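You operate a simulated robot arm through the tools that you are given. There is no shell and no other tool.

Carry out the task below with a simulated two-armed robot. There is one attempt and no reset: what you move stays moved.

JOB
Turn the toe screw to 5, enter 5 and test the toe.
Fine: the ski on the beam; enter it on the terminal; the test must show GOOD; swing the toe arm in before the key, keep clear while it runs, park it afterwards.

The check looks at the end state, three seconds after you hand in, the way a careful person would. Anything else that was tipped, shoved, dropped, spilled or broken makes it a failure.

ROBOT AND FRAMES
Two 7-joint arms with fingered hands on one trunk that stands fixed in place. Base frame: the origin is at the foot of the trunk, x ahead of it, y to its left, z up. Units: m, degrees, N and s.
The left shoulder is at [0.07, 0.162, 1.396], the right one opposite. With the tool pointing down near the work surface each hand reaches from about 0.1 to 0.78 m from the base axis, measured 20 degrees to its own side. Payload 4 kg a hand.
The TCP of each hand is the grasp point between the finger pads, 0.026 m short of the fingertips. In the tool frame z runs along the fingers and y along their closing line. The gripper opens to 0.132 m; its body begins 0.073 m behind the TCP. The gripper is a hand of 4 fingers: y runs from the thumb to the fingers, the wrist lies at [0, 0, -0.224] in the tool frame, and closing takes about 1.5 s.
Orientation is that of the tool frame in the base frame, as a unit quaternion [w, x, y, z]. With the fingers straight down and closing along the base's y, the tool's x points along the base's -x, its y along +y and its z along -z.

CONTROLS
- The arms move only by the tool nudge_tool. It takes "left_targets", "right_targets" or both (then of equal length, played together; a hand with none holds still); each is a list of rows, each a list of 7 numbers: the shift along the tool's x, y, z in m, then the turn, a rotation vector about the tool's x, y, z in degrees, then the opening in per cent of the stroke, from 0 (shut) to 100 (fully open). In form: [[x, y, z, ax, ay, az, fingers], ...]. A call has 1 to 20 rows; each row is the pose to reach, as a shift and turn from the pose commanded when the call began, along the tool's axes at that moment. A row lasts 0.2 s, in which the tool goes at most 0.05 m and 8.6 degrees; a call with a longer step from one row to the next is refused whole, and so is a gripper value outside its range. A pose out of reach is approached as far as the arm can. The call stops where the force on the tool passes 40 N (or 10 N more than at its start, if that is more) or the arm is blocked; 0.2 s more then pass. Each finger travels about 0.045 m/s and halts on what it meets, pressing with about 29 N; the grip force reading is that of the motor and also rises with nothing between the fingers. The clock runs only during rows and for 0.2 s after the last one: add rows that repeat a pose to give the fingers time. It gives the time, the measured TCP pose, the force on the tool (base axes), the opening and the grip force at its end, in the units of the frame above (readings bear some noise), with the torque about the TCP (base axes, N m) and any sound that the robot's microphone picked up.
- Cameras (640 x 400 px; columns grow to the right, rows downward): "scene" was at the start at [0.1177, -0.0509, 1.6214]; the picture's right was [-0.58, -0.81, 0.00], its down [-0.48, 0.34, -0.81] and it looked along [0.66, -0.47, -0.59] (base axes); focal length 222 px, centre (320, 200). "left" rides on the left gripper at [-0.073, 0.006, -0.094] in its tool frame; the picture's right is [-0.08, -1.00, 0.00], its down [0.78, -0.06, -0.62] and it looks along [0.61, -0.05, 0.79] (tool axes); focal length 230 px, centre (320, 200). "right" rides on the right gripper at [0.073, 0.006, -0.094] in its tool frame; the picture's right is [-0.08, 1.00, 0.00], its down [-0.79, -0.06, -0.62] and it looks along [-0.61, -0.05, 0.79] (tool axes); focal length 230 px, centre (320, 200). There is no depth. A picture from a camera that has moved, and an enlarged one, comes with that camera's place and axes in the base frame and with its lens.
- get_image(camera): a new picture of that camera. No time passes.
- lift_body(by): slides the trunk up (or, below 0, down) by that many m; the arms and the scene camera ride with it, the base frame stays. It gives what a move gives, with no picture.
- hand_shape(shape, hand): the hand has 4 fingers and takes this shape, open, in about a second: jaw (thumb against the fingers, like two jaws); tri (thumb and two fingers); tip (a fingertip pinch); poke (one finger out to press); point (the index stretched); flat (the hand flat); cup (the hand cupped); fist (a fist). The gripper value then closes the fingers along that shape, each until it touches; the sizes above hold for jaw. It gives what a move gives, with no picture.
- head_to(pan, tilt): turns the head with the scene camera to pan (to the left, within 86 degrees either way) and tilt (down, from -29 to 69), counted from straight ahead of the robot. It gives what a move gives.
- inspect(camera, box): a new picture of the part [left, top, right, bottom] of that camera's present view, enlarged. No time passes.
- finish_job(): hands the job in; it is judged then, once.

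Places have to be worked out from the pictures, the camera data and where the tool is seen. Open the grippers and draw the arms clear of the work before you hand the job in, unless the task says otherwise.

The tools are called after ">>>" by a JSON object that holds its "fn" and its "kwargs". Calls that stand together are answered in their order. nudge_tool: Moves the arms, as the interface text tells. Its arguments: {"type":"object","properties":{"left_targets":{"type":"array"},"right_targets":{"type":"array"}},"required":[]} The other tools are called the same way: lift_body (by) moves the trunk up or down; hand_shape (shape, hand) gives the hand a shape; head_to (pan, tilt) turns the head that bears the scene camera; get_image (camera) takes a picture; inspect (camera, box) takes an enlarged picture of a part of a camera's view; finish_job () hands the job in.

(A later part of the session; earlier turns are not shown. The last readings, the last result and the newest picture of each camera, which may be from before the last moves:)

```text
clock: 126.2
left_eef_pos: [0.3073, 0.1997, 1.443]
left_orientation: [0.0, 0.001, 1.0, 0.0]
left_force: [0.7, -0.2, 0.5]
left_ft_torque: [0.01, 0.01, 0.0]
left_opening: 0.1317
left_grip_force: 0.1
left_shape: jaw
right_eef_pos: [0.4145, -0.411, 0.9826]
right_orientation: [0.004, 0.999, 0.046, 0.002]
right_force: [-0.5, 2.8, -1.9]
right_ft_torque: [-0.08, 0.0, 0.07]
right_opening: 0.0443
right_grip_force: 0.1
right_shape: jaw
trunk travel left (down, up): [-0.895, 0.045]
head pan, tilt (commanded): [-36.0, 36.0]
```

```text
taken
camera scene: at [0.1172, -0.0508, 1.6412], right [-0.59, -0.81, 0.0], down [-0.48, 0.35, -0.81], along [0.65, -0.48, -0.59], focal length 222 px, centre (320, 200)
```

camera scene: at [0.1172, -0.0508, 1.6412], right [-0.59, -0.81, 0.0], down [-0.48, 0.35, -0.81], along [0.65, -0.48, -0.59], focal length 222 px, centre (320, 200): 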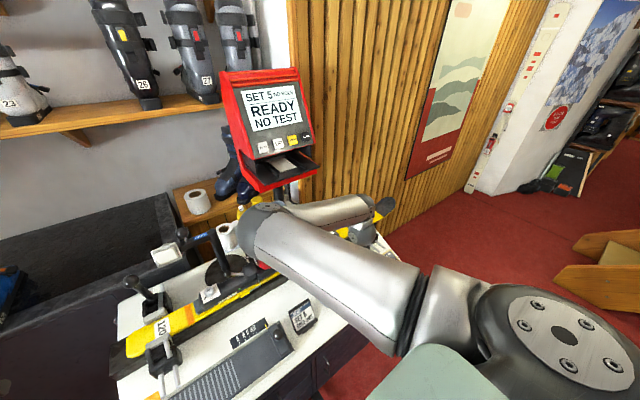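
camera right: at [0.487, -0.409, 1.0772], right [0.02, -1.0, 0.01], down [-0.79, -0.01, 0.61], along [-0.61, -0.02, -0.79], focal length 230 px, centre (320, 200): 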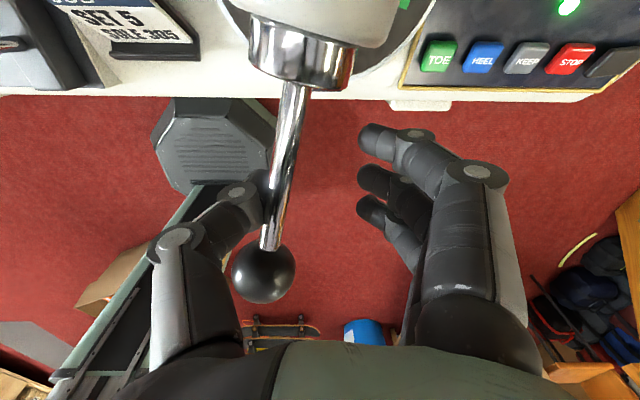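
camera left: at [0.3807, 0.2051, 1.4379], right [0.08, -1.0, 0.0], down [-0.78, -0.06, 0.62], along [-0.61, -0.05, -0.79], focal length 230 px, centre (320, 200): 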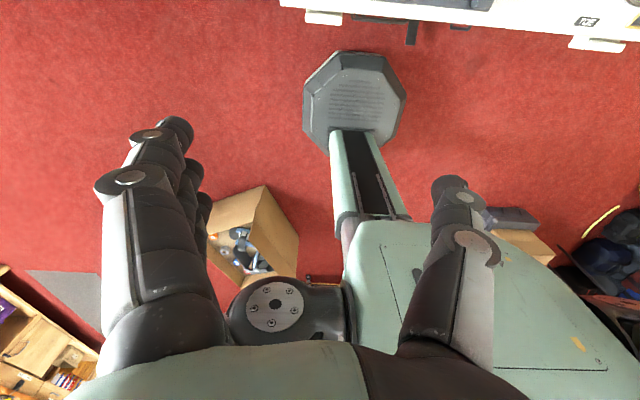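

The rod is now at about 167° azimuth (it lags behind the thumb), so roughly 12° more is needed to bring the plate square to the boot. I'll continue slowly.

>>> {"fn": "nudge_tool", "kwargs": {"right_targets": [[0, 0.0067, 0, 0, 0, -3.75, 32], [0.0001, 0.0134, 0, 0, 0, -7.5, 32], [0.0009, 0.019, 0, 0, 0, -10.8, 32], [0.0016, 0.0249, 0, 0, 0, -14, 32], [0.0016, 0.0249, 0, 0, 0, -14, 32]]}}

>>> {"fn": "get_image", "kwargs": {"camera": "right"}}

>>> {"fn": "inspect", "kwargs": {"camera": "scene", "box": [250, 180, 410, 310]}}

```text
clock: 127.4
left_eef_pos: [0.3069, 0.1991, 1.4443]
left_orientation: [0.001, 0.0, 1.0, 0.0]
left_force: [0.3, -0.5, -0.1]
left_ft_torque: [0.01, -0.01, -0.02]
left_opening: 0.1318
left_grip_force: 0.0
left_shape: jaw
right_eef_pos: [0.4191, -0.4349, 0.9828]
right_orientation: [0.004, 0.986, 0.168, 0.001]
right_force: [-2.9, 2.1, -2.1]
right_ft_torque: [-0.05, 0.01, 0.01]
right_opening: 0.0446
right_grip_force: 0.0
right_shape: jaw
trunk travel left (down, up): [-0.895, 0.045]
head pan, tilt (commanded): [-36.0, 36.0]
```

```text
taken
camera right: at [0.4887, -0.4159, 1.0779], right [0.26, -0.97, 0.01], down [-0.76, -0.2, 0.62], along [-0.59, -0.16, -0.79], focal length 230 px, centre (320, 200)
```

right: 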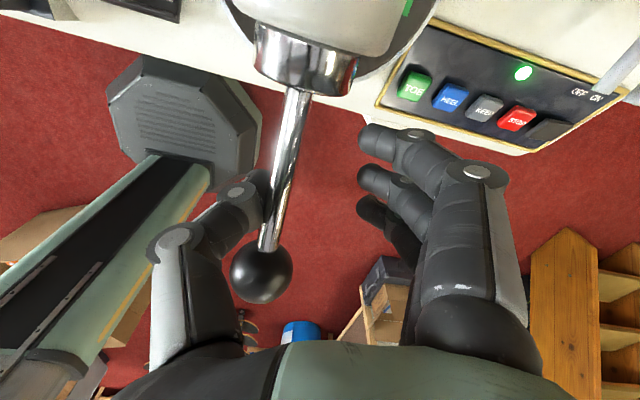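

```text
3.08 times, centred on (330, 245) of scene
camera zoom: at [0.1169, -0.0509, 1.6413], right [-0.59, -0.81, 0.0], down [-0.48, 0.35, -0.81], along [0.65, -0.48, -0.59], focal length 682 px, centre (289, 62)
```

zoom: 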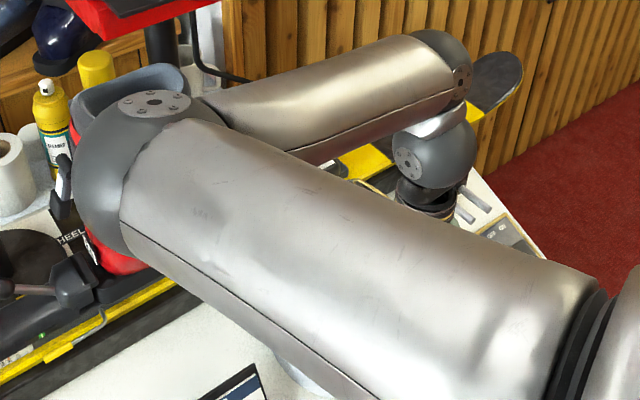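

The rod is now at about 179° (turned 90°). I'll lift the hand straight up out of the fork, and view the toe arm's position against the boot.

>>> {"fn": "nudge_tool", "kwargs": {"right_targets": [[0.0, -0.004, -0.005, 0, 0, 0, 36], [0.0, -0.004, -0.03, 0, 0, 0, 36], [0.0, -0.004, -0.06, 0, 0, 0, 36], [0.0, -0.004, -0.1, 0, 0, 0, 36], [0.0, -0.004, -0.14, 0, 0, 0, 36], [0.0, -0.004, -0.18, 0, 0, 0, 36], [0.0, -0.004, -0.22, 0, 0, 0, 36], [0.0, -0.004, -0.22, 0, 0, 0, 36]]}}

>>> {"fn": "get_image", "kwargs": {"camera": "right"}}

>>> {"fn": "get_image", "kwargs": {"camera": "scene"}}

```text
clock: 129.2
left_eef_pos: [0.3075, 0.1995, 1.4434]
left_orientation: [0.0, 0.0, 1.0, 0.0]
left_force: [0.6, 0.2, 0.0]
left_ft_torque: [0.0, 0.01, -0.01]
left_opening: 0.132
left_grip_force: 0.1
left_shape: jaw
right_eef_pos: [0.4185, -0.4276, 1.2041]
right_orientation: [0.003, 0.986, 0.167, 0.0]
right_force: [-0.5, 0.6, 0.0]
right_ft_torque: [-0.02, -0.01, 0.0]
right_opening: 0.0476
right_grip_force: 0.0
right_shape: jaw
trunk travel left (down, up): [-0.895, 0.045]
head pan, tilt (commanded): [-36.0, 36.0]
```

```text
taken
camera right: at [0.4891, -0.4093, 1.2974], right [0.26, -0.97, 0.01], down [-0.76, -0.2, 0.62], along [-0.59, -0.16, -0.79], focal length 230 px, centre (320, 200)
```

right: 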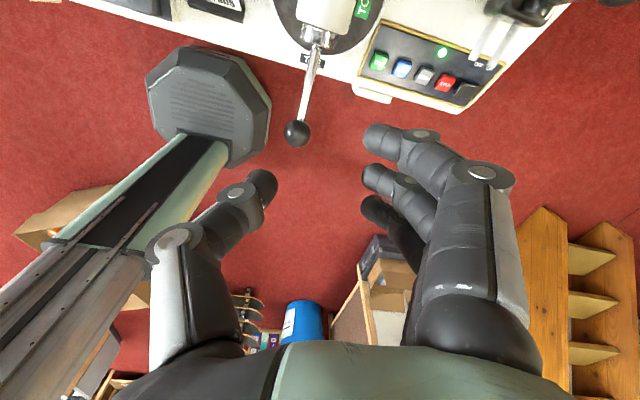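

```text
taken
camera scene: at [0.1176, -0.0514, 1.6412], right [-0.59, -0.81, 0.0], down [-0.48, 0.35, -0.81], along [0.65, -0.48, -0.59], focal length 222 px, centre (320, 200)
```

scene: 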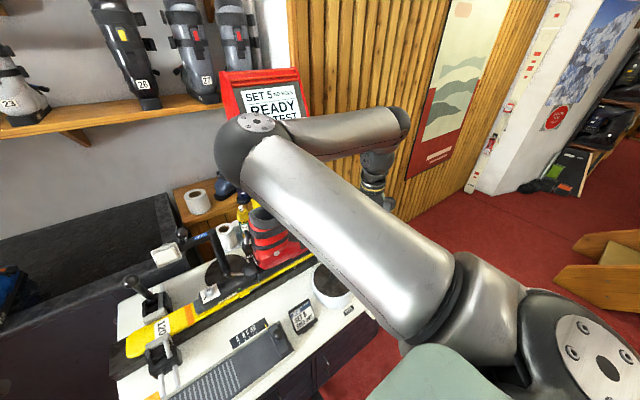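

I'll turn the hand back to the original yaw (in two steps) to get the forward-looking camera view.

>>> {"fn": "nudge_tool", "kwargs": {"right_targets": [[0, 0, 0, 0, 0, 8.4, 20], [0, 0, 0, 0, 0, 16.8, 20], [0, 0, 0, 0, 0, 25.2, 20], [0, 0, 0, 0, 0, 33.6, 20], [0, 0, 0, 0, 0, 42, 20], [0, 0, 0, 0, 0, 50.4, 20], [0, 0, 0, 0, 0, 58.8, 20], [0, 0, 0, 0, 0, 67.2, 20], [0, 0, 0, 0, 0, 75.6, 20], [0, 0, 0, 0, 0, 84, 20], [0, 0, 0, 0, 0, 92.4, 20], [0, 0, 0, 0, 0, 100, 20]]}}

>>> {"fn": "nudge_tool", "kwargs": {"right_targets": [[0, 0, 0, 0, 0, 8.4, 20], [0, 0, 0, 0, 0, 16.8, 20], [0, 0, 0, 0, 0, 25.2, 20], [0, 0, 0, 0, 0, 33.6, 20], [0, 0, 0, 0, 0, 42, 20], [0, 0, 0, 0, 0, 50.4, 20], [0, 0, 0, 0, 0, 58.8, 20], [0, 0, 0, 0, 0, 67.2, 20], [0, 0, 0, 0, 0, 75.6, 20], [0, 0, 0, 0, 0, 84, 20], [0, 0, 0, 0, 0, 92.4, 20], [0, 0, 0, 0, 0, 99, 20], [0, 0, 0, 0, 0, 99, 20]]}}

>>> {"fn": "get_image", "kwargs": {"camera": "right"}}

>>> {"fn": "get_image", "kwargs": {"camera": "scene"}}

```text
clock: 131.8
left_eef_pos: [0.3066, 0.1981, 1.4443]
left_orientation: [-0.001, 0.0, 1.0, -0.001]
left_force: [0.0, 0.2, -0.2]
left_ft_torque: [0.01, -0.02, 0.0]
left_opening: 0.1318
left_grip_force: 0.1
left_shape: jaw
right_eef_pos: [0.4177, -0.429, 1.203]
right_orientation: [0.002, 0.761, -0.649, 0.004]
right_force: [0.4, 0.4, -0.1]
right_ft_torque: [0.01, -0.04, -0.03]
right_opening: 0.027
right_grip_force: 0.1
right_shape: jaw
trunk travel left (down, up): [-0.895, 0.045]
head pan, tilt (commanded): [-36.0, 36.0]
```

```text
clock: 134.6
left_eef_pos: [0.3074, 0.1998, 1.4445]
left_orientation: [0.0, 0.0, 1.0, -0.001]
left_force: [-0.1, 0.3, -1.2]
left_ft_torque: [0.04, -0.02, 0.03]
left_opening: 0.1319
left_grip_force: 0.1
left_shape: jaw
right_eef_pos: [0.4159, -0.4284, 1.2033]
right_orientation: [0.002, -0.001, 1.0, -0.004]
right_force: [-0.6, 0.1, 1.3]
right_ft_torque: [0.01, 0.0, -0.01]
right_opening: 0.0268
right_grip_force: 0.0
right_shape: jaw
trunk travel left (down, up): [-0.895, 0.045]
head pan, tilt (commanded): [-36.0, 36.0]
```

```text
taken
camera right: at [0.3427, -0.4233, 1.2971], right [0.07, 1.0, -0.01], down [0.78, -0.05, 0.62], along [0.62, -0.05, -0.78], focal length 230 px, centre (320, 200)
```

right: 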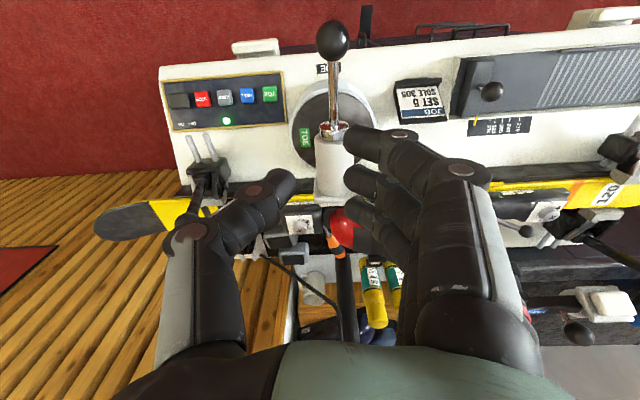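

```text
taken
camera scene: at [0.1174, -0.0512, 1.6412], right [-0.59, -0.81, 0.0], down [-0.48, 0.35, -0.81], along [0.65, -0.48, -0.59], focal length 222 px, centre (320, 200)
```

scene: 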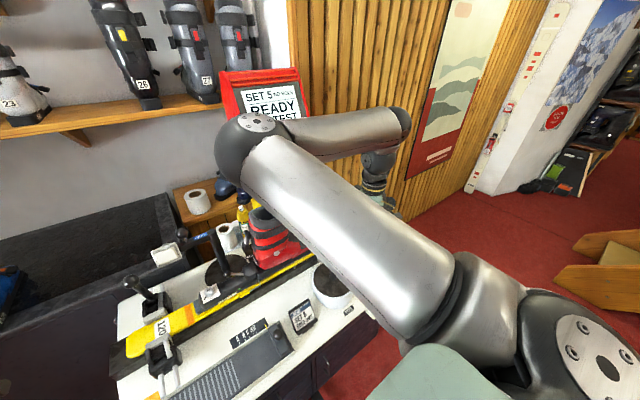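

The toe arm now points at the boot, its drum label turned along. I'll zoom in on the plate and boot toe.

>>> {"fn": "inspect", "kwargs": {"camera": "right", "box": [270, 110, 400, 240]}}

>>> {"fn": "inspect", "kwargs": {"camera": "scene", "box": [200, 60, 320, 140]}}

```text
3.08 times, centred on (335, 175) of right
camera zoom: at [0.3427, -0.4233, 1.2971], right [0.07, 1.0, -0.01], down [0.78, -0.05, 0.62], along [0.62, -0.05, -0.78], focal length 708 px, centre (274, 277)
```

zoom: 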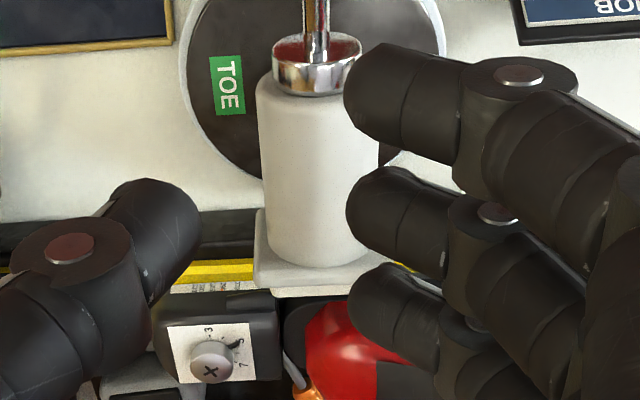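

```text
5.00 times, centred on (260, 100) of scene
camera zoom: at [0.1174, -0.0512, 1.6412], right [-0.59, -0.81, 0.0], down [-0.48, 0.35, -0.81], along [0.65, -0.48, -0.59], focal length 1107 px, centre (620, 700)
```

zoom: 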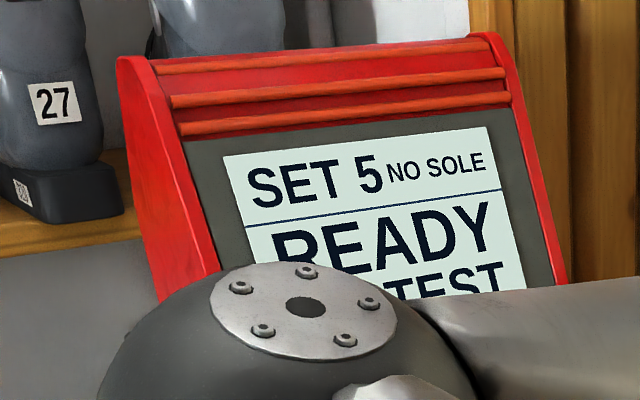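

The plate stands square next to the boot toe. Now the TOE key: it lies at about [0.4535, -0.535, 0.79]. I'll close the hand and move above it, to z 1.0 first.

>>> {"fn": "nudge_tool", "kwargs": {"right_targets": [[-0.006, -0.02, 0, 0, 0, 0, 10], [-0.012, -0.05, 0, 0, 0, 0, 0], [-0.02, -0.08, 0.02, 0, 0, 0, 0], [-0.03, -0.107, 0.05, 0, 0, 0, 0], [-0.0376, -0.107, 0.09, 0, 0, 0, 0], [-0.0376, -0.107, 0.13, 0, 0, 0, 0], [-0.0376, -0.107, 0.17, 0, 0, 0, 0], [-0.0376, -0.107, 0.203, 0, 0, 0, 0], [-0.0376, -0.107, 0.203, 0, 0, 0, 0]]}}

>>> {"fn": "get_image", "kwargs": {"camera": "right"}}

>>> {"fn": "get_image", "kwargs": {"camera": "scene"}}

```text
clock: 136.6
left_eef_pos: [0.3079, 0.1991, 1.4437]
left_orientation: [0.0, 0.0, 1.0, 0.0]
left_force: [0.8, -1.0, -0.2]
left_ft_torque: [0.01, 0.0, 0.03]
left_opening: 0.1318
left_grip_force: 0.1
left_shape: jaw
right_eef_pos: [0.4534, -0.538, 1.0]
right_orientation: [0.002, -0.002, 1.0, -0.003]
right_force: [0.3, 0.1, -0.7]
right_ft_torque: [0.03, -0.03, -0.01]
right_opening: 0.0
right_grip_force: 28.3
right_shape: jaw
trunk travel left (down, up): [-0.895, 0.045]
head pan, tilt (commanded): [-36.0, 36.0]
```

```text
taken
camera right: at [0.3794, -0.5314, 1.0937], right [0.07, 1.0, -0.01], down [0.78, -0.05, 0.62], along [0.62, -0.05, -0.78], focal length 230 px, centre (320, 200)
```

right: 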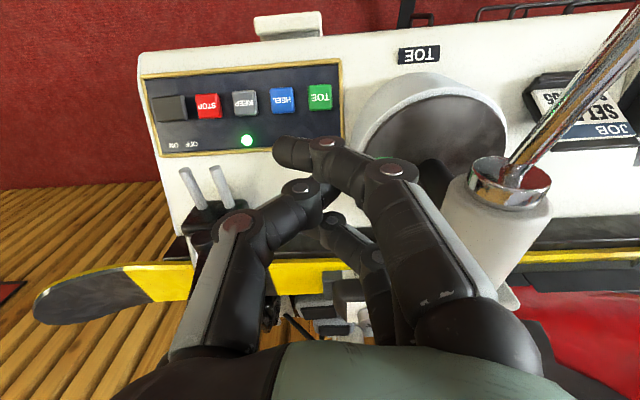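

```text
taken
camera scene: at [0.117, -0.0506, 1.6413], right [-0.59, -0.81, 0.0], down [-0.48, 0.35, -0.81], along [0.65, -0.48, -0.59], focal length 222 px, centre (320, 200)
```

scene: 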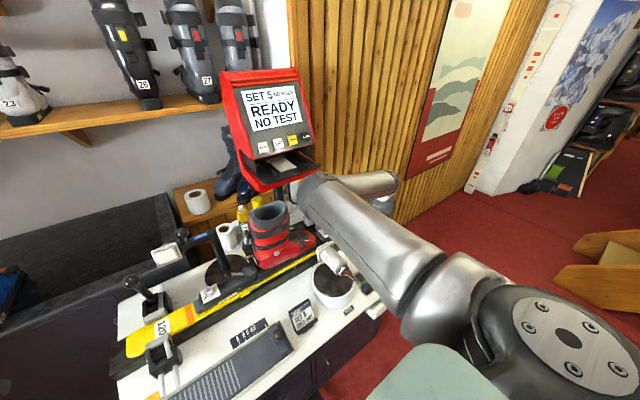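

The TOE key projects to [0.453, -0.537, 0.79], right under the closed fingertips. I'll shift 5 mm away from HEEL, descend to z 0.85 and then creep.

>>> {"fn": "nudge_tool", "kwargs": {"right_targets": [[0, 0.003, 0.03, 0, 0, 0, 0], [0, 0.005, 0.06, 0, 0, 0, 0], [0, 0.005, 0.09, 0, 0, 0, 0], [0, 0.005, 0.12, 0, 0, 0, 0], [0, 0.005, 0.145, 0, 0, 0, 0], [0, 0.005, 0.15, 0, 0, 0, 0], [0, 0.005, 0.15, 0, 0, 0, 0]]}}

>>> {"fn": "get_image", "kwargs": {"camera": "right"}}

>>> {"fn": "inspect", "kwargs": {"camera": "scene", "box": [300, 170, 420, 320]}}

```text
clock: 138.2
left_eef_pos: [0.3068, 0.1983, 1.4446]
left_orientation: [0.0, 0.001, 1.0, -0.001]
left_force: [-0.2, -1.0, -0.2]
left_ft_torque: [-0.01, -0.01, 0.0]
left_opening: 0.1319
left_grip_force: 0.2
left_shape: jaw
right_eef_pos: [0.4546, -0.5332, 0.8522]
right_orientation: [0.002, -0.001, 1.0, -0.003]
right_force: [-0.7, -0.1, -0.4]
right_ft_torque: [-0.01, 0.01, -0.01]
right_opening: 0.0
right_grip_force: 29.2
right_shape: jaw
trunk travel left (down, up): [-0.895, 0.045]
head pan, tilt (commanded): [-36.0, 36.0]
```

```text
taken
camera right: at [0.3802, -0.5269, 0.9449], right [0.07, 1.0, -0.01], down [0.78, -0.05, 0.62], along [0.62, -0.05, -0.78], focal length 230 px, centre (320, 200)
```

right: 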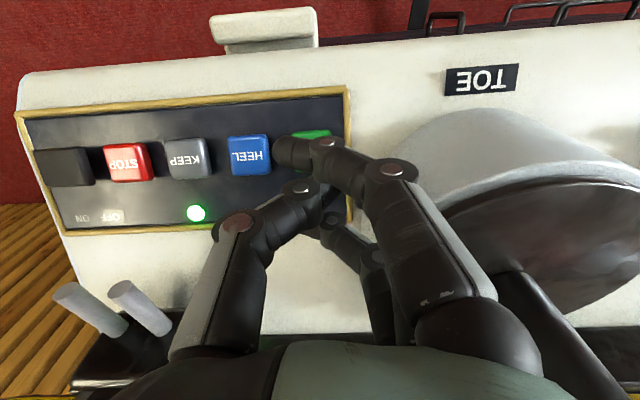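

```text
2.67 times, centred on (360, 245) of scene
camera zoom: at [0.1175, -0.0511, 1.6412], right [-0.59, -0.81, 0.0], down [-0.48, 0.35, -0.81], along [0.65, -0.48, -0.59], focal length 591 px, centre (213, 80)
```

zoom: 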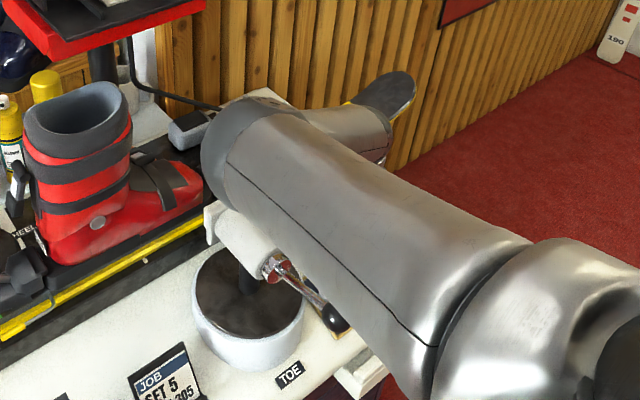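

The fingertips hang over the green key, clear of HEEL. I'll creep down 2 cm.

>>> {"fn": "nudge_tool", "kwargs": {"right_targets": [[0, 0, 0.007, 0, 0, 0, 0], [0, 0, 0.014, 0, 0, 0, 0], [0, 0, 0.02, 0, 0, 0, 0], [0, 0, 0.02, 0, 0, 0, 0]]}}

>>> {"fn": "inspect", "kwargs": {"camera": "right", "box": [220, 90, 380, 230]}}

```text
clock: 139.2
left_eef_pos: [0.3075, 0.1993, 1.4443]
left_orientation: [0.0, 0.0, 1.0, 0.0]
left_force: [0.6, 0.1, 0.6]
left_ft_torque: [-0.02, 0.01, -0.01]
left_opening: 0.1318
left_grip_force: 0.1
left_shape: jaw
right_eef_pos: [0.4576, -0.5337, 0.8314]
right_orientation: [0.001, -0.002, 1.0, -0.003]
right_force: [-0.3, -0.1, -0.4]
right_ft_torque: [-0.02, 0.03, -0.02]
right_opening: 0.0
right_grip_force: 28.7
right_shape: jaw
trunk travel left (down, up): [-0.895, 0.045]
head pan, tilt (commanded): [-36.0, 36.0]
```

```text
2.86 times, centred on (300, 160) of right
camera zoom: at [0.3822, -0.5277, 0.925], right [0.07, 1.0, -0.01], down [0.78, -0.05, 0.62], along [0.62, -0.05, -0.78], focal length 657 px, centre (377, 314)
```

zoom: 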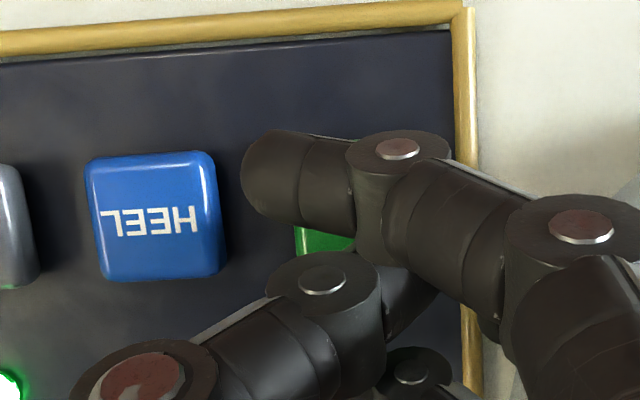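

Still no contact at z 0.831. I'll creep down in 3 mm steps.

>>> {"fn": "nudge_tool", "kwargs": {"right_targets": [[0.001, 0, 0.003, 0, 0, 0, 0], [0.002, 0, 0.006, 0, 0, 0, 0], [0.002, 0, 0.009, 0, 0, 0, 0], [0.002, 0, 0.009, 0, 0, 0, 0]]}}

>>> {"fn": "inspect", "kwargs": {"camera": "scene", "box": [215, 60, 325, 140]}}

```text
clock: 140.2
left_eef_pos: [0.3074, 0.1982, 1.4439]
left_orientation: [-0.001, 0.0, 1.0, 0.0]
left_force: [1.0, 0.1, -0.6]
left_ft_torque: [-0.02, -0.01, -0.03]
left_opening: 0.1318
left_grip_force: 0.0
left_shape: jaw
right_eef_pos: [0.4541, -0.534, 0.8211]
right_orientation: [0.001, -0.002, 1.0, -0.004]
right_force: [0.4, 0.6, -0.3]
right_ft_torque: [-0.01, -0.03, 0.01]
right_opening: 0.0
right_grip_force: 29.0
right_shape: jaw
trunk travel left (down, up): [-0.895, 0.045]
head pan, tilt (commanded): [-36.0, 36.0]
```

```text
5.00 times, centred on (270, 100) of scene
camera zoom: at [0.1174, -0.0513, 1.6412], right [-0.59, -0.81, 0.0], down [-0.48, 0.35, -0.81], along [0.65, -0.48, -0.59], focal length 1107 px, centre (570, 700)
```

zoom: 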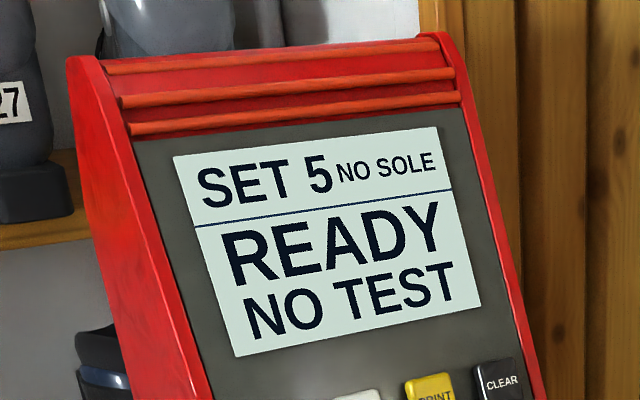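

No contact yet at z 0.821; the display still reads READY / NO TEST. Continuing in 3 mm steps.

>>> {"fn": "nudge_tool", "kwargs": {"right_targets": [[0, 0, 0.003, 0, 0, 0, 0], [0, 0, 0.006, 0, 0, 0, 0], [0, 0, 0.009, 0, 0, 0, 0], [0, 0, 0.009, 0, 0, 0, 0]]}}

>>> {"fn": "inspect", "kwargs": {"camera": "scene", "box": [215, 60, 325, 140]}}

```text
clock: 141.2
left_eef_pos: [0.3064, 0.1997, 1.4439]
left_orientation: [0.0, 0.0, 1.0, -0.001]
left_force: [-0.8, -0.2, 0.5]
left_ft_torque: [0.04, 0.02, -0.03]
left_opening: 0.1318
left_grip_force: 0.0
left_shape: jaw
right_eef_pos: [0.4541, -0.5342, 0.8144]
right_orientation: [0.001, -0.003, 1.0, -0.003]
right_force: [0.9, 1.2, 5.0]
right_ft_torque: [0.06, 0.0, 0.0]
right_opening: 0.0001
right_grip_force: 29.1
right_shape: jaw
trunk travel left (down, up): [-0.895, 0.045]
head pan, tilt (commanded): [-36.0, 36.0]
heard: click
```

```text
5.00 times, centred on (270, 100) of scene
camera zoom: at [0.1169, -0.0505, 1.6413], right [-0.59, -0.81, 0.0], down [-0.48, 0.35, -0.81], along [0.65, -0.48, -0.59], focal length 1107 px, centre (570, 700)
```

zoom: 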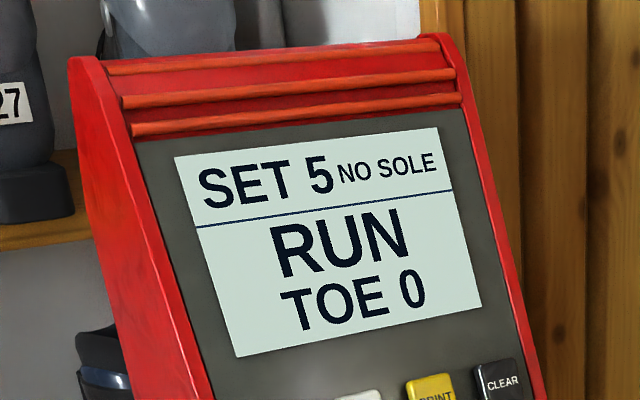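

Click heard, and the display shows RUN, TOE 0: the test has started. I'll withdraw the hand straight up and away from the toe arm.

>>> {"fn": "nudge_tool", "kwargs": {"right_targets": [[0, 0, -0.04, 0, 0, 0, 0], [0, -0.01, -0.08, 0, 0, 0, 0], [0.01, -0.03, -0.12, 0, 0, 0, 0], [0.02, -0.05, -0.16, 0, 0, 0, 0], [0.03, -0.07, -0.2, 0, 0, 0, 0], [0.04, -0.09, -0.24, 0, 0, 0, 0], [0.05, -0.1, -0.28, 0, 0, 0, 0], [0.05, -0.1, -0.32, 0, 0, 0, 0]]}}

>>> {"fn": "inspect", "kwargs": {"camera": "scene", "box": [215, 60, 325, 140]}}

>>> {"fn": "get_image", "kwargs": {"camera": "scene"}}

```text
clock: 143.0
left_eef_pos: [0.3073, 0.2009, 1.4434]
left_orientation: [0.0, 0.0, 1.0, -0.001]
left_force: [0.1, -0.2, 0.2]
left_ft_torque: [0.02, 0.0, 0.02]
left_opening: 0.1319
left_grip_force: 0.1
left_shape: jaw
right_eef_pos: [0.4041, -0.629, 1.1369]
right_orientation: [0.002, -0.002, 1.0, -0.003]
right_force: [-0.2, -0.1, 0.5]
right_ft_torque: [0.0, 0.02, -0.02]
right_opening: 0.0
right_grip_force: 29.1
right_shape: jaw
trunk travel left (down, up): [-0.895, 0.045]
head pan, tilt (commanded): [-36.0, 36.0]
```

```text
5.00 times, centred on (270, 100) of scene
camera zoom: at [0.1168, -0.0494, 1.6412], right [-0.59, -0.81, 0.0], down [-0.48, 0.34, -0.81], along [0.65, -0.48, -0.59], focal length 1107 px, centre (570, 700)
```

zoom: 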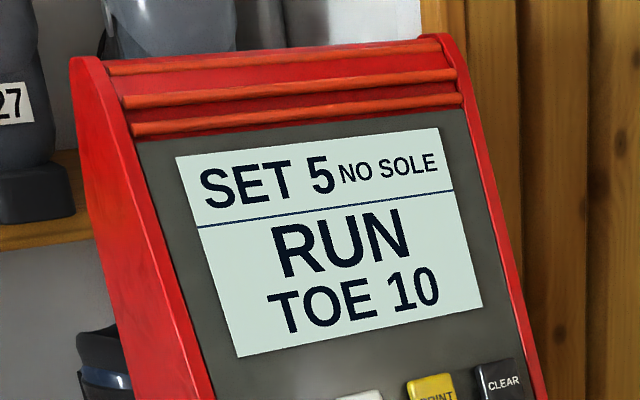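

```text
taken
camera scene: at [0.1168, -0.0494, 1.6412], right [-0.59, -0.81, 0.0], down [-0.48, 0.34, -0.81], along [0.65, -0.48, -0.59], focal length 222 px, centre (320, 200)
```

scene: 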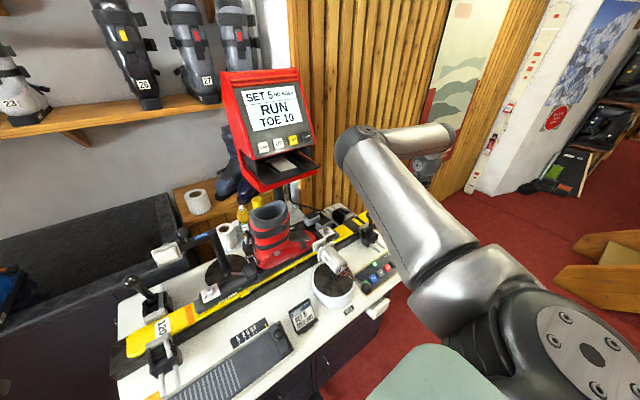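

The reading is climbing (TOE 10) and the hand is clear. I'll hold still and wait.

>>> {"fn": "nudge_tool", "kwargs": {"right_targets": [[0, 0, 0, 0, 0, 0, 0], [0, 0, 0, 0, 0, 0, 0], [0, 0, 0, 0, 0, 0, 0], [0, 0, 0, 0, 0, 0, 0], [0, 0, 0, 0, 0, 0, 0], [0, 0, 0, 0, 0, 0, 0], [0, 0, 0, 0, 0, 0, 0], [0, 0, 0, 0, 0, 0, 0], [0, 0, 0, 0, 0, 0, 0], [0, 0, 0, 0, 0, 0, 0]]}}

>>> {"fn": "inspect", "kwargs": {"camera": "scene", "box": [215, 60, 325, 140]}}

>>> {"fn": "inspect", "kwargs": {"camera": "scene", "box": [250, 190, 400, 320]}}

```text
clock: 145.2
left_eef_pos: [0.3075, 0.1992, 1.4433]
left_orientation: [0.001, 0.0, 1.0, -0.001]
left_force: [0.1, -0.7, 0.8]
left_ft_torque: [-0.04, 0.0, 0.0]
left_opening: 0.132
left_grip_force: 0.0
left_shape: jaw
right_eef_pos: [0.4051, -0.6317, 1.1364]
right_orientation: [0.002, -0.002, 1.0, -0.004]
right_force: [0.4, -0.4, 0.1]
right_ft_torque: [0.0, -0.02, -0.01]
right_opening: 0.0001
right_grip_force: 28.6
right_shape: jaw
trunk travel left (down, up): [-0.895, 0.045]
head pan, tilt (commanded): [-36.0, 36.0]
```

```text
5.00 times, centred on (270, 100) of scene
camera zoom: at [0.1174, -0.0515, 1.6412], right [-0.59, -0.81, 0.0], down [-0.48, 0.35, -0.81], along [0.65, -0.48, -0.59], focal length 1107 px, centre (570, 700)
```

zoom: 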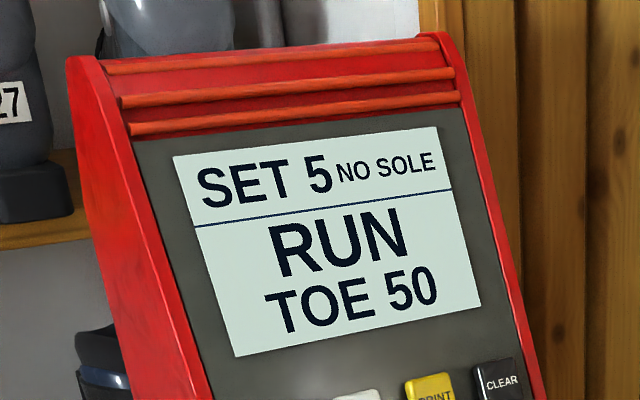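

```text
3.08 times, centred on (325, 255) of scene
camera zoom: at [0.1174, -0.0515, 1.6412], right [-0.59, -0.81, 0.0], down [-0.48, 0.35, -0.81], along [0.65, -0.48, -0.59], focal length 682 px, centre (305, 31)
```

zoom: 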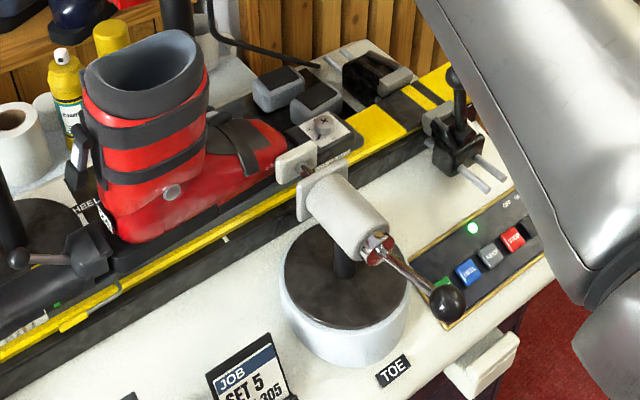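

The plate is pressing on the boot toe and the reading is at 50. I'll keep waiting.

>>> {"fn": "nudge_tool", "kwargs": {"right_targets": [[0, 0, 0, 0, 0, 0, 0], [0, 0, 0, 0, 0, 0, 0], [0, 0, 0, 0, 0, 0, 0], [0, 0, 0, 0, 0, 0, 0], [0, 0, 0, 0, 0, 0, 0], [0, 0, 0, 0, 0, 0, 0], [0, 0, 0, 0, 0, 0, 0], [0, 0, 0, 0, 0, 0, 0], [0, 0, 0, 0, 0, 0, 0], [0, 0, 0, 0, 0, 0, 0], [0, 0, 0, 0, 0, 0, 0], [0, 0, 0, 0, 0, 0, 0], [0, 0, 0, 0, 0, 0, 0], [0, 0, 0, 0, 0, 0, 0], [0, 0, 0, 0, 0, 0, 0]]}}

>>> {"fn": "inspect", "kwargs": {"camera": "scene", "box": [215, 60, 325, 140]}}

>>> {"fn": "inspect", "kwargs": {"camera": "scene", "box": [250, 190, 400, 320]}}

```text
clock: 148.4
left_eef_pos: [0.3086, 0.1987, 1.4447]
left_orientation: [0.0, 0.0, 1.0, 0.0]
left_force: [0.3, -0.2, -0.1]
left_ft_torque: [0.0, 0.0, 0.03]
left_opening: 0.1322
left_grip_force: 0.1
left_shape: jaw
right_eef_pos: [0.4052, -0.6318, 1.1342]
right_orientation: [0.002, -0.001, 1.0, -0.003]
right_force: [0.0, 0.0, 1.0]
right_ft_torque: [0.02, -0.01, -0.02]
right_opening: 0.0
right_grip_force: 29.4
right_shape: jaw
trunk travel left (down, up): [-0.895, 0.045]
head pan, tilt (commanded): [-36.0, 36.0]
```

```text
5.00 times, centred on (270, 100) of scene
camera zoom: at [0.1174, -0.0514, 1.6412], right [-0.59, -0.81, 0.0], down [-0.48, 0.35, -0.81], along [0.65, -0.48, -0.59], focal length 1107 px, centre (570, 700)
```

zoom: 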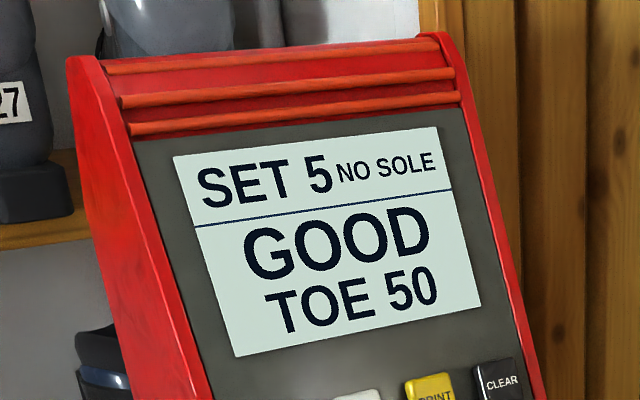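

```text
3.08 times, centred on (325, 255) of scene
camera zoom: at [0.1174, -0.0514, 1.6412], right [-0.59, -0.81, 0.0], down [-0.48, 0.35, -0.81], along [0.65, -0.48, -0.59], focal length 682 px, centre (305, 31)
```

zoom: 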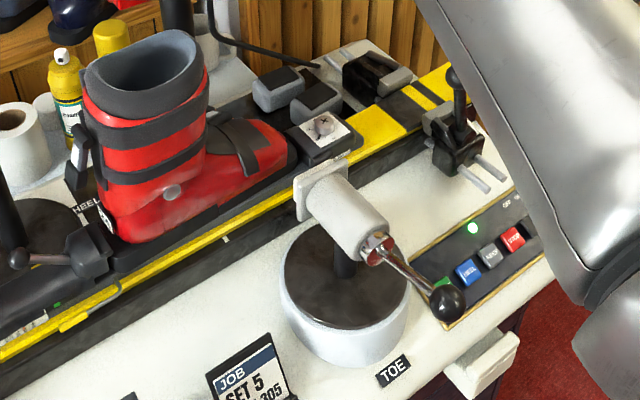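

GOOD, TOE 50. The plunger has retracted. Now I'll park the toe arm again: first bring the hand over the rod with the yaw used at the end of the swing, in two turns at safe height.

>>> {"fn": "nudge_tool", "kwargs": {"right_targets": [[0, 0.01, -0.01, 0, 0, -8, 20], [0, 0.02, -0.02, 0, 0, -16, 36], [-0.002, 0.04, -0.02, 0, 0, -24, 36], [-0.004, 0.06, -0.02, 0, 0, -32, 36], [-0.006, 0.08, -0.02, 0, 0, -40, 36], [-0.008, 0.1, -0.02, 0, 0, -48, 36], [-0.01, 0.12, -0.02, 0, 0, -56, 36], [-0.01, 0.14, -0.02, 0, 0, -64, 36], [-0.01, 0.16, -0.02, 0, 0, -72, 36], [-0.01, 0.18, -0.02, 0, 0, -80, 36], [-0.01, 0.2, -0.02, 0, 0, -88, 36], [-0.01, 0.2175, -0.02, 0, 0, -96, 36]]}}

>>> {"fn": "nudge_tool", "kwargs": {"right_targets": [[0, 0, 0, 0, 0, -8, 36], [0, 0, 0, 0, 0, -16, 36], [0, 0, 0, 0, 0, -24, 36], [0, 0, 0, 0, 0, -32, 36], [0, 0, 0, 0, 0, -40, 36], [0, 0, 0, 0, 0, -48, 36], [0, 0, 0, 0, 0, -56, 36], [0, 0, 0, 0, 0, -64, 36], [0, 0, 0, 0, 0, -72, 36], [0, 0, 0, 0, 0, -80, 36], [0, 0, 0, 0, 0, -84, 36], [0, 0, 0, 0, 0, -84, 36], [0, 0, 0, 0, 0, -84, 36]]}}

>>> {"fn": "get_image", "kwargs": {"camera": "right"}}

>>> {"fn": "get_image", "kwargs": {"camera": "scene"}}

```text
clock: 151.0
left_eef_pos: [0.3069, 0.2, 1.4445]
left_orientation: [0.0, 0.001, 1.0, -0.001]
left_force: [0.0, 0.5, -0.5]
left_ft_torque: [0.01, -0.02, 0.02]
left_opening: 0.1319
left_grip_force: 0.1
left_shape: jaw
right_eef_pos: [0.4118, -0.4135, 1.1541]
right_orientation: [0.002, 0.746, -0.666, 0.003]
right_force: [0.2, -0.2, -0.3]
right_ft_torque: [0.01, 0.01, -0.04]
right_opening: 0.047
right_grip_force: 0.0
right_shape: jaw
trunk travel left (down, up): [-0.895, 0.045]
head pan, tilt (commanded): [-36.0, 36.0]
```

```text
clock: 153.8
left_eef_pos: [0.3073, 0.1991, 1.4449]
left_orientation: [0.0, 0.001, 1.0, 0.0]
left_force: [-0.4, -0.3, 0.0]
left_ft_torque: [0.0, 0.0, 0.06]
left_opening: 0.1321
left_grip_force: 0.0
left_shape: jaw
right_eef_pos: [0.4128, -0.4142, 1.1524]
right_orientation: [0.004, 1.0, 0.003, 0.002]
right_force: [-0.4, -0.5, 0.3]
right_ft_torque: [-0.01, 0.03, 0.02]
right_opening: 0.0471
right_grip_force: 0.1
right_shape: jaw
trunk travel left (down, up): [-0.895, 0.045]
head pan, tilt (commanded): [-36.0, 36.0]
```

```text
taken
camera right: at [0.4847, -0.4196, 1.2467], right [-0.07, -1.0, 0.01], down [-0.79, 0.06, 0.61], along [-0.61, 0.04, -0.79], focal length 230 px, centre (320, 200)
```

right: 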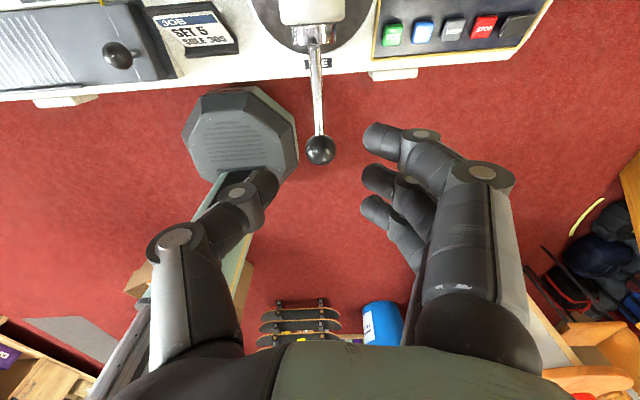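

```text
taken
camera scene: at [0.1174, -0.0513, 1.6412], right [-0.59, -0.81, 0.0], down [-0.48, 0.35, -0.81], along [0.65, -0.48, -0.59], focal length 222 px, centre (320, 200)
```

scene: 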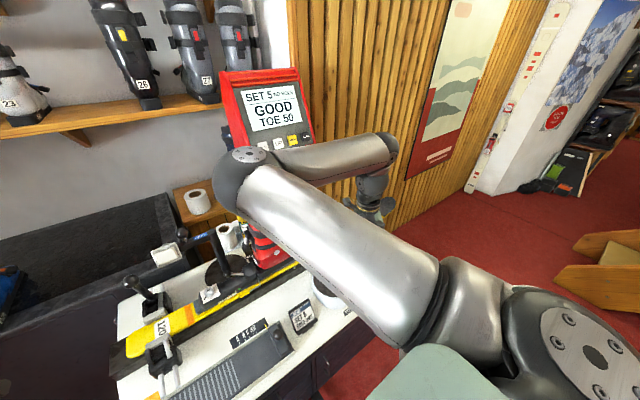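

The rod (y about -0.413) is centred under the fork and the display still shows GOOD. I'll descend around the rod.

>>> {"fn": "nudge_tool", "kwargs": {"right_targets": [[0, 0, 0.04, 0, 0, 0, 36], [0, 0, 0.08, 0, 0, 0, 36], [0, 0, 0.12, 0, 0, 0, 36], [0, 0, 0.15, 0, 0, 0, 36], [0, 0, 0.17, 0, 0, 0, 36], [0, 0, 0.17, 0, 0, 0, 28], [0, 0, 0.17, 0, 0, 0, 28]]}}

>>> {"fn": "get_image", "kwargs": {"camera": "right"}}

```text
clock: 155.4
left_eef_pos: [0.3075, 0.1989, 1.445]
left_orientation: [0.0, 0.0, 1.0, 0.0]
left_force: [-0.7, -0.5, 0.0]
left_ft_torque: [-0.01, 0.02, -0.03]
left_opening: 0.1321
left_grip_force: 0.0
left_shape: jaw
right_eef_pos: [0.4129, -0.4153, 0.9837]
right_orientation: [0.003, 1.0, 0.001, 0.002]
right_force: [0.0, 0.2, 0.9]
right_ft_torque: [0.0, -0.01, 0.0]
right_opening: 0.0374
right_grip_force: 0.1
right_shape: jaw
trunk travel left (down, up): [-0.895, 0.045]
head pan, tilt (commanded): [-36.0, 36.0]
```

```text
taken
camera right: at [0.4856, -0.42, 1.0773], right [-0.07, -1.0, 0.01], down [-0.79, 0.06, 0.61], along [-0.61, 0.04, -0.79], focal length 230 px, centre (320, 200)
```

right: 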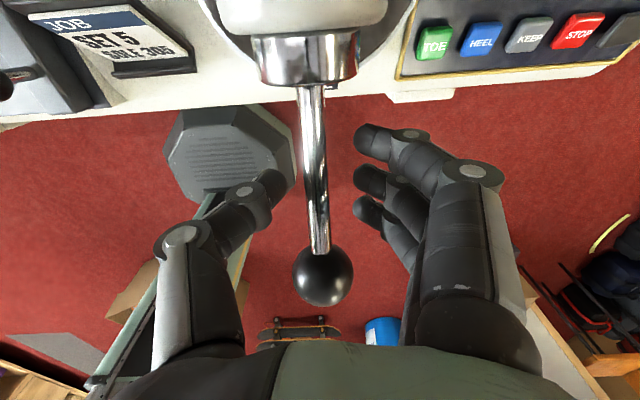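

The rod is centred in the fork. I'll swing the arm back clockwise by 45° first.

>>> {"fn": "nudge_tool", "kwargs": {"right_targets": [[0.0006, -0.0141, 0, 0, 0, 7.5, 28], [0.0031, -0.0281, 0, 0, 0, 15, 28], [0.0073, -0.0415, 0, 0, 0, 22.5, 28], [0.0133, -0.0543, 0, 0, 0, 30, 28], [0.0209, -0.0663, 0, 0, 0, 37.5, 28], [0.03, -0.0771, 0, 0, 0, 45, 28], [0.03, -0.0771, 0, 0, 0, 45, 28]]}}

>>> {"fn": "get_image", "kwargs": {"camera": "right"}}

>>> {"fn": "get_image", "kwargs": {"camera": "scene"}}

```text
clock: 157.0
left_eef_pos: [0.3081, 0.1981, 1.4442]
left_orientation: [0.0, 0.0, 1.0, -0.001]
left_force: [0.4, -0.8, -1.2]
left_ft_torque: [0.01, -0.02, -0.02]
left_opening: 0.1319
left_grip_force: 0.0
left_shape: jaw
right_eef_pos: [0.4428, -0.3394, 0.9823]
right_orientation: [0.003, 0.924, -0.383, 0.003]
right_force: [3.0, -3.2, 1.5]
right_ft_torque: [0.04, 0.1, 0.16]
right_opening: 0.0376
right_grip_force: 0.0
right_shape: jaw
trunk travel left (down, up): [-0.895, 0.045]
head pan, tilt (commanded): [-36.0, 36.0]
```

```text
taken
camera right: at [0.4892, -0.394, 1.0766], right [-0.76, -0.65, 0.0], down [-0.52, 0.6, 0.61], along [-0.4, 0.46, -0.79], focal length 230 px, centre (320, 200)
```

right: 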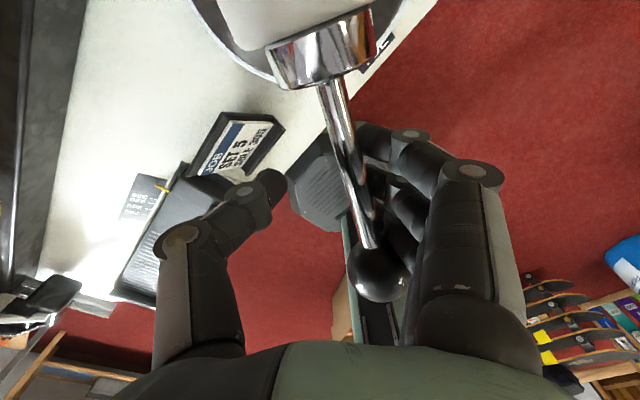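

```text
taken
camera scene: at [0.1178, -0.052, 1.6412], right [-0.59, -0.81, 0.0], down [-0.48, 0.35, -0.81], along [0.65, -0.48, -0.59], focal length 222 px, centre (320, 200)
```

scene: 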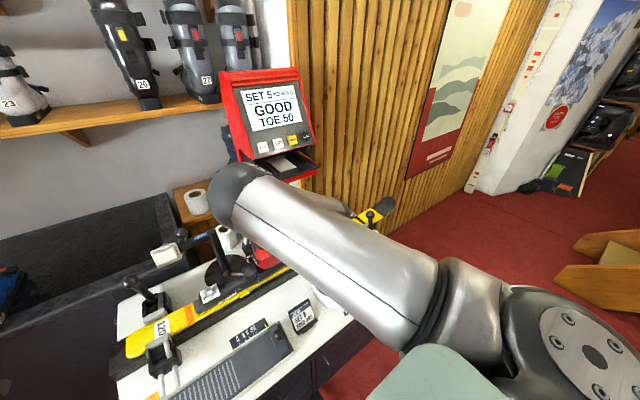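

The arm follows on the finger side with some lag. I'll swing another 45°.

>>> {"fn": "nudge_tool", "kwargs": {"right_targets": [[0.0006, -0.0141, 0, 0, 0, 7.5, 28], [0.0031, -0.0281, 0, 0, 0, 15, 28], [0.0073, -0.0415, 0, 0, 0, 22.5, 28], [0.0133, -0.0543, 0, 0, 0, 30, 28], [0.0209, -0.0663, 0, 0, 0, 37.5, 28], [0.03, -0.0771, 0, 0, 0, 45, 28], [0.03, -0.0771, 0, 0, 0, 45, 28]]}}

>>> {"fn": "get_image", "kwargs": {"camera": "right"}}

>>> {"fn": "get_image", "kwargs": {"camera": "scene"}}

```text
clock: 158.6
left_eef_pos: [0.3071, 0.1984, 1.4447]
left_orientation: [0.0, 0.0, 1.0, 0.0]
left_force: [-0.1, 1.1, -0.2]
left_ft_torque: [-0.02, -0.02, -0.02]
left_opening: 0.1319
left_grip_force: 0.0
left_shape: jaw
right_eef_pos: [0.5197, -0.3046, 0.9827]
right_orientation: [0.002, 0.708, -0.707, 0.004]
right_force: [-1.3, -1.0, 0.3]
right_ft_torque: [0.0, -0.02, 0.1]
right_opening: 0.0376
right_grip_force: 0.0
right_shape: jaw
trunk travel left (down, up): [-0.895, 0.045]
head pan, tilt (commanded): [-36.0, 36.0]
```

```text
taken
camera right: at [0.5123, -0.377, 1.0756], right [-1.0, 0.07, 0.0], down [0.06, 0.79, 0.61], along [0.05, 0.61, -0.79], focal length 230 px, centre (320, 200)
```

right: 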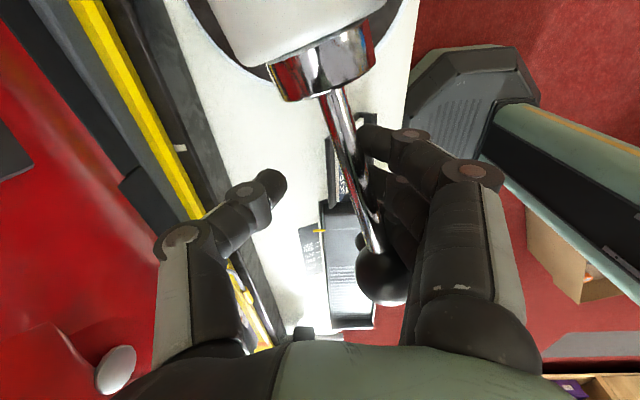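

```text
taken
camera scene: at [0.1169, -0.0516, 1.6412], right [-0.59, -0.81, 0.0], down [-0.48, 0.35, -0.81], along [0.65, -0.48, -0.59], focal length 222 px, centre (320, 200)
```

scene: 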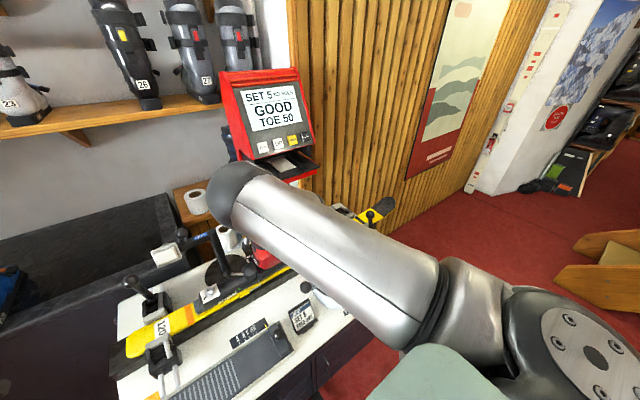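

The rod is at about 103° now; it was parked at about 89°. I'll turn 10° more, carefully.

>>> {"fn": "nudge_tool", "kwargs": {"right_targets": [[0.0002, -0.0047, 0, 0, 0, 2.5, 28], [0.0004, -0.0094, 0, 0, 0, 5, 28], [0.0006, -0.0141, 0, 0, 0, 7.5, 28], [0.0012, -0.0188, 0, 0, 0, 10, 28], [0.0012, -0.0188, 0, 0, 0, 10, 28]]}}

>>> {"fn": "get_image", "kwargs": {"camera": "right"}}

```text
clock: 159.8
left_eef_pos: [0.3059, 0.1993, 1.4446]
left_orientation: [0.001, 0.0, 1.0, 0.0]
left_force: [-0.2, 0.2, 0.4]
left_ft_torque: [-0.02, 0.02, 0.04]
left_opening: 0.132
left_grip_force: 0.0
left_shape: jaw
right_eef_pos: [0.5366, -0.3059, 0.9821]
right_orientation: [-0.001, -0.644, 0.765, -0.004]
right_force: [-1.5, 1.3, -1.3]
right_ft_torque: [-0.04, -0.04, 0.03]
right_opening: 0.0378
right_grip_force: 0.0
right_shape: jaw
trunk travel left (down, up): [-0.895, 0.045]
head pan, tilt (commanded): [-36.0, 36.0]
```

```text
taken
camera right: at [0.5185, -0.3762, 1.0763], right [-0.97, 0.25, -0.01], down [0.19, 0.77, 0.61], along [0.15, 0.59, -0.79], focal length 230 px, centre (320, 200)
```

right: 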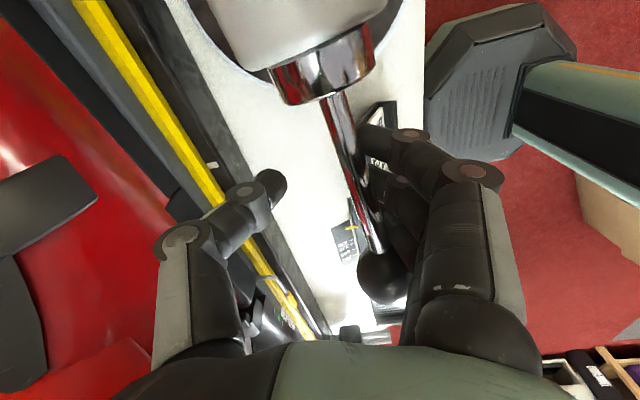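

The rod is at about 96°. Another 7° to go.

>>> {"fn": "nudge_tool", "kwargs": {"right_targets": [[0.0002, -0.0035, 0, 0, 0, 1.8, 28], [0.0003, -0.007, 0, 0, 0, 3.6, 28], [0.0005, -0.0105, 0, 0, 0, 5.4, 28], [0.0006, -0.0135, 0, 0, 0, 7, 28], [0.0006, -0.0135, 0, 0, 0, 7, 28]]}}

>>> {"fn": "get_image", "kwargs": {"camera": "right"}}

```text
clock: 161.0
left_eef_pos: [0.3072, 0.2002, 1.4445]
left_orientation: [0.0, 0.0, 1.0, -0.001]
left_force: [-0.5, 0.0, -0.6]
left_ft_torque: [0.02, 0.01, -0.01]
left_opening: 0.1321
left_grip_force: 0.0
left_shape: jaw
right_eef_pos: [0.5506, -0.3105, 0.9808]
right_orientation: [-0.001, -0.596, 0.803, -0.004]
right_force: [-3.0, 2.4, -0.5]
right_ft_torque: [-0.03, -0.06, -0.01]
right_opening: 0.0379
right_grip_force: 0.1
right_shape: jaw
trunk travel left (down, up): [-0.895, 0.045]
head pan, tilt (commanded): [-36.0, 36.0]
```

```text
taken
camera right: at [0.5227, -0.3773, 1.0758], right [-0.93, 0.36, -0.01], down [0.28, 0.74, 0.61], along [0.23, 0.57, -0.79], focal length 230 px, centre (320, 200)
```

right: 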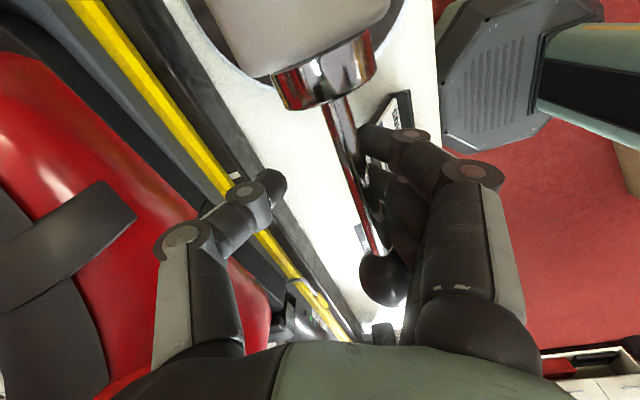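

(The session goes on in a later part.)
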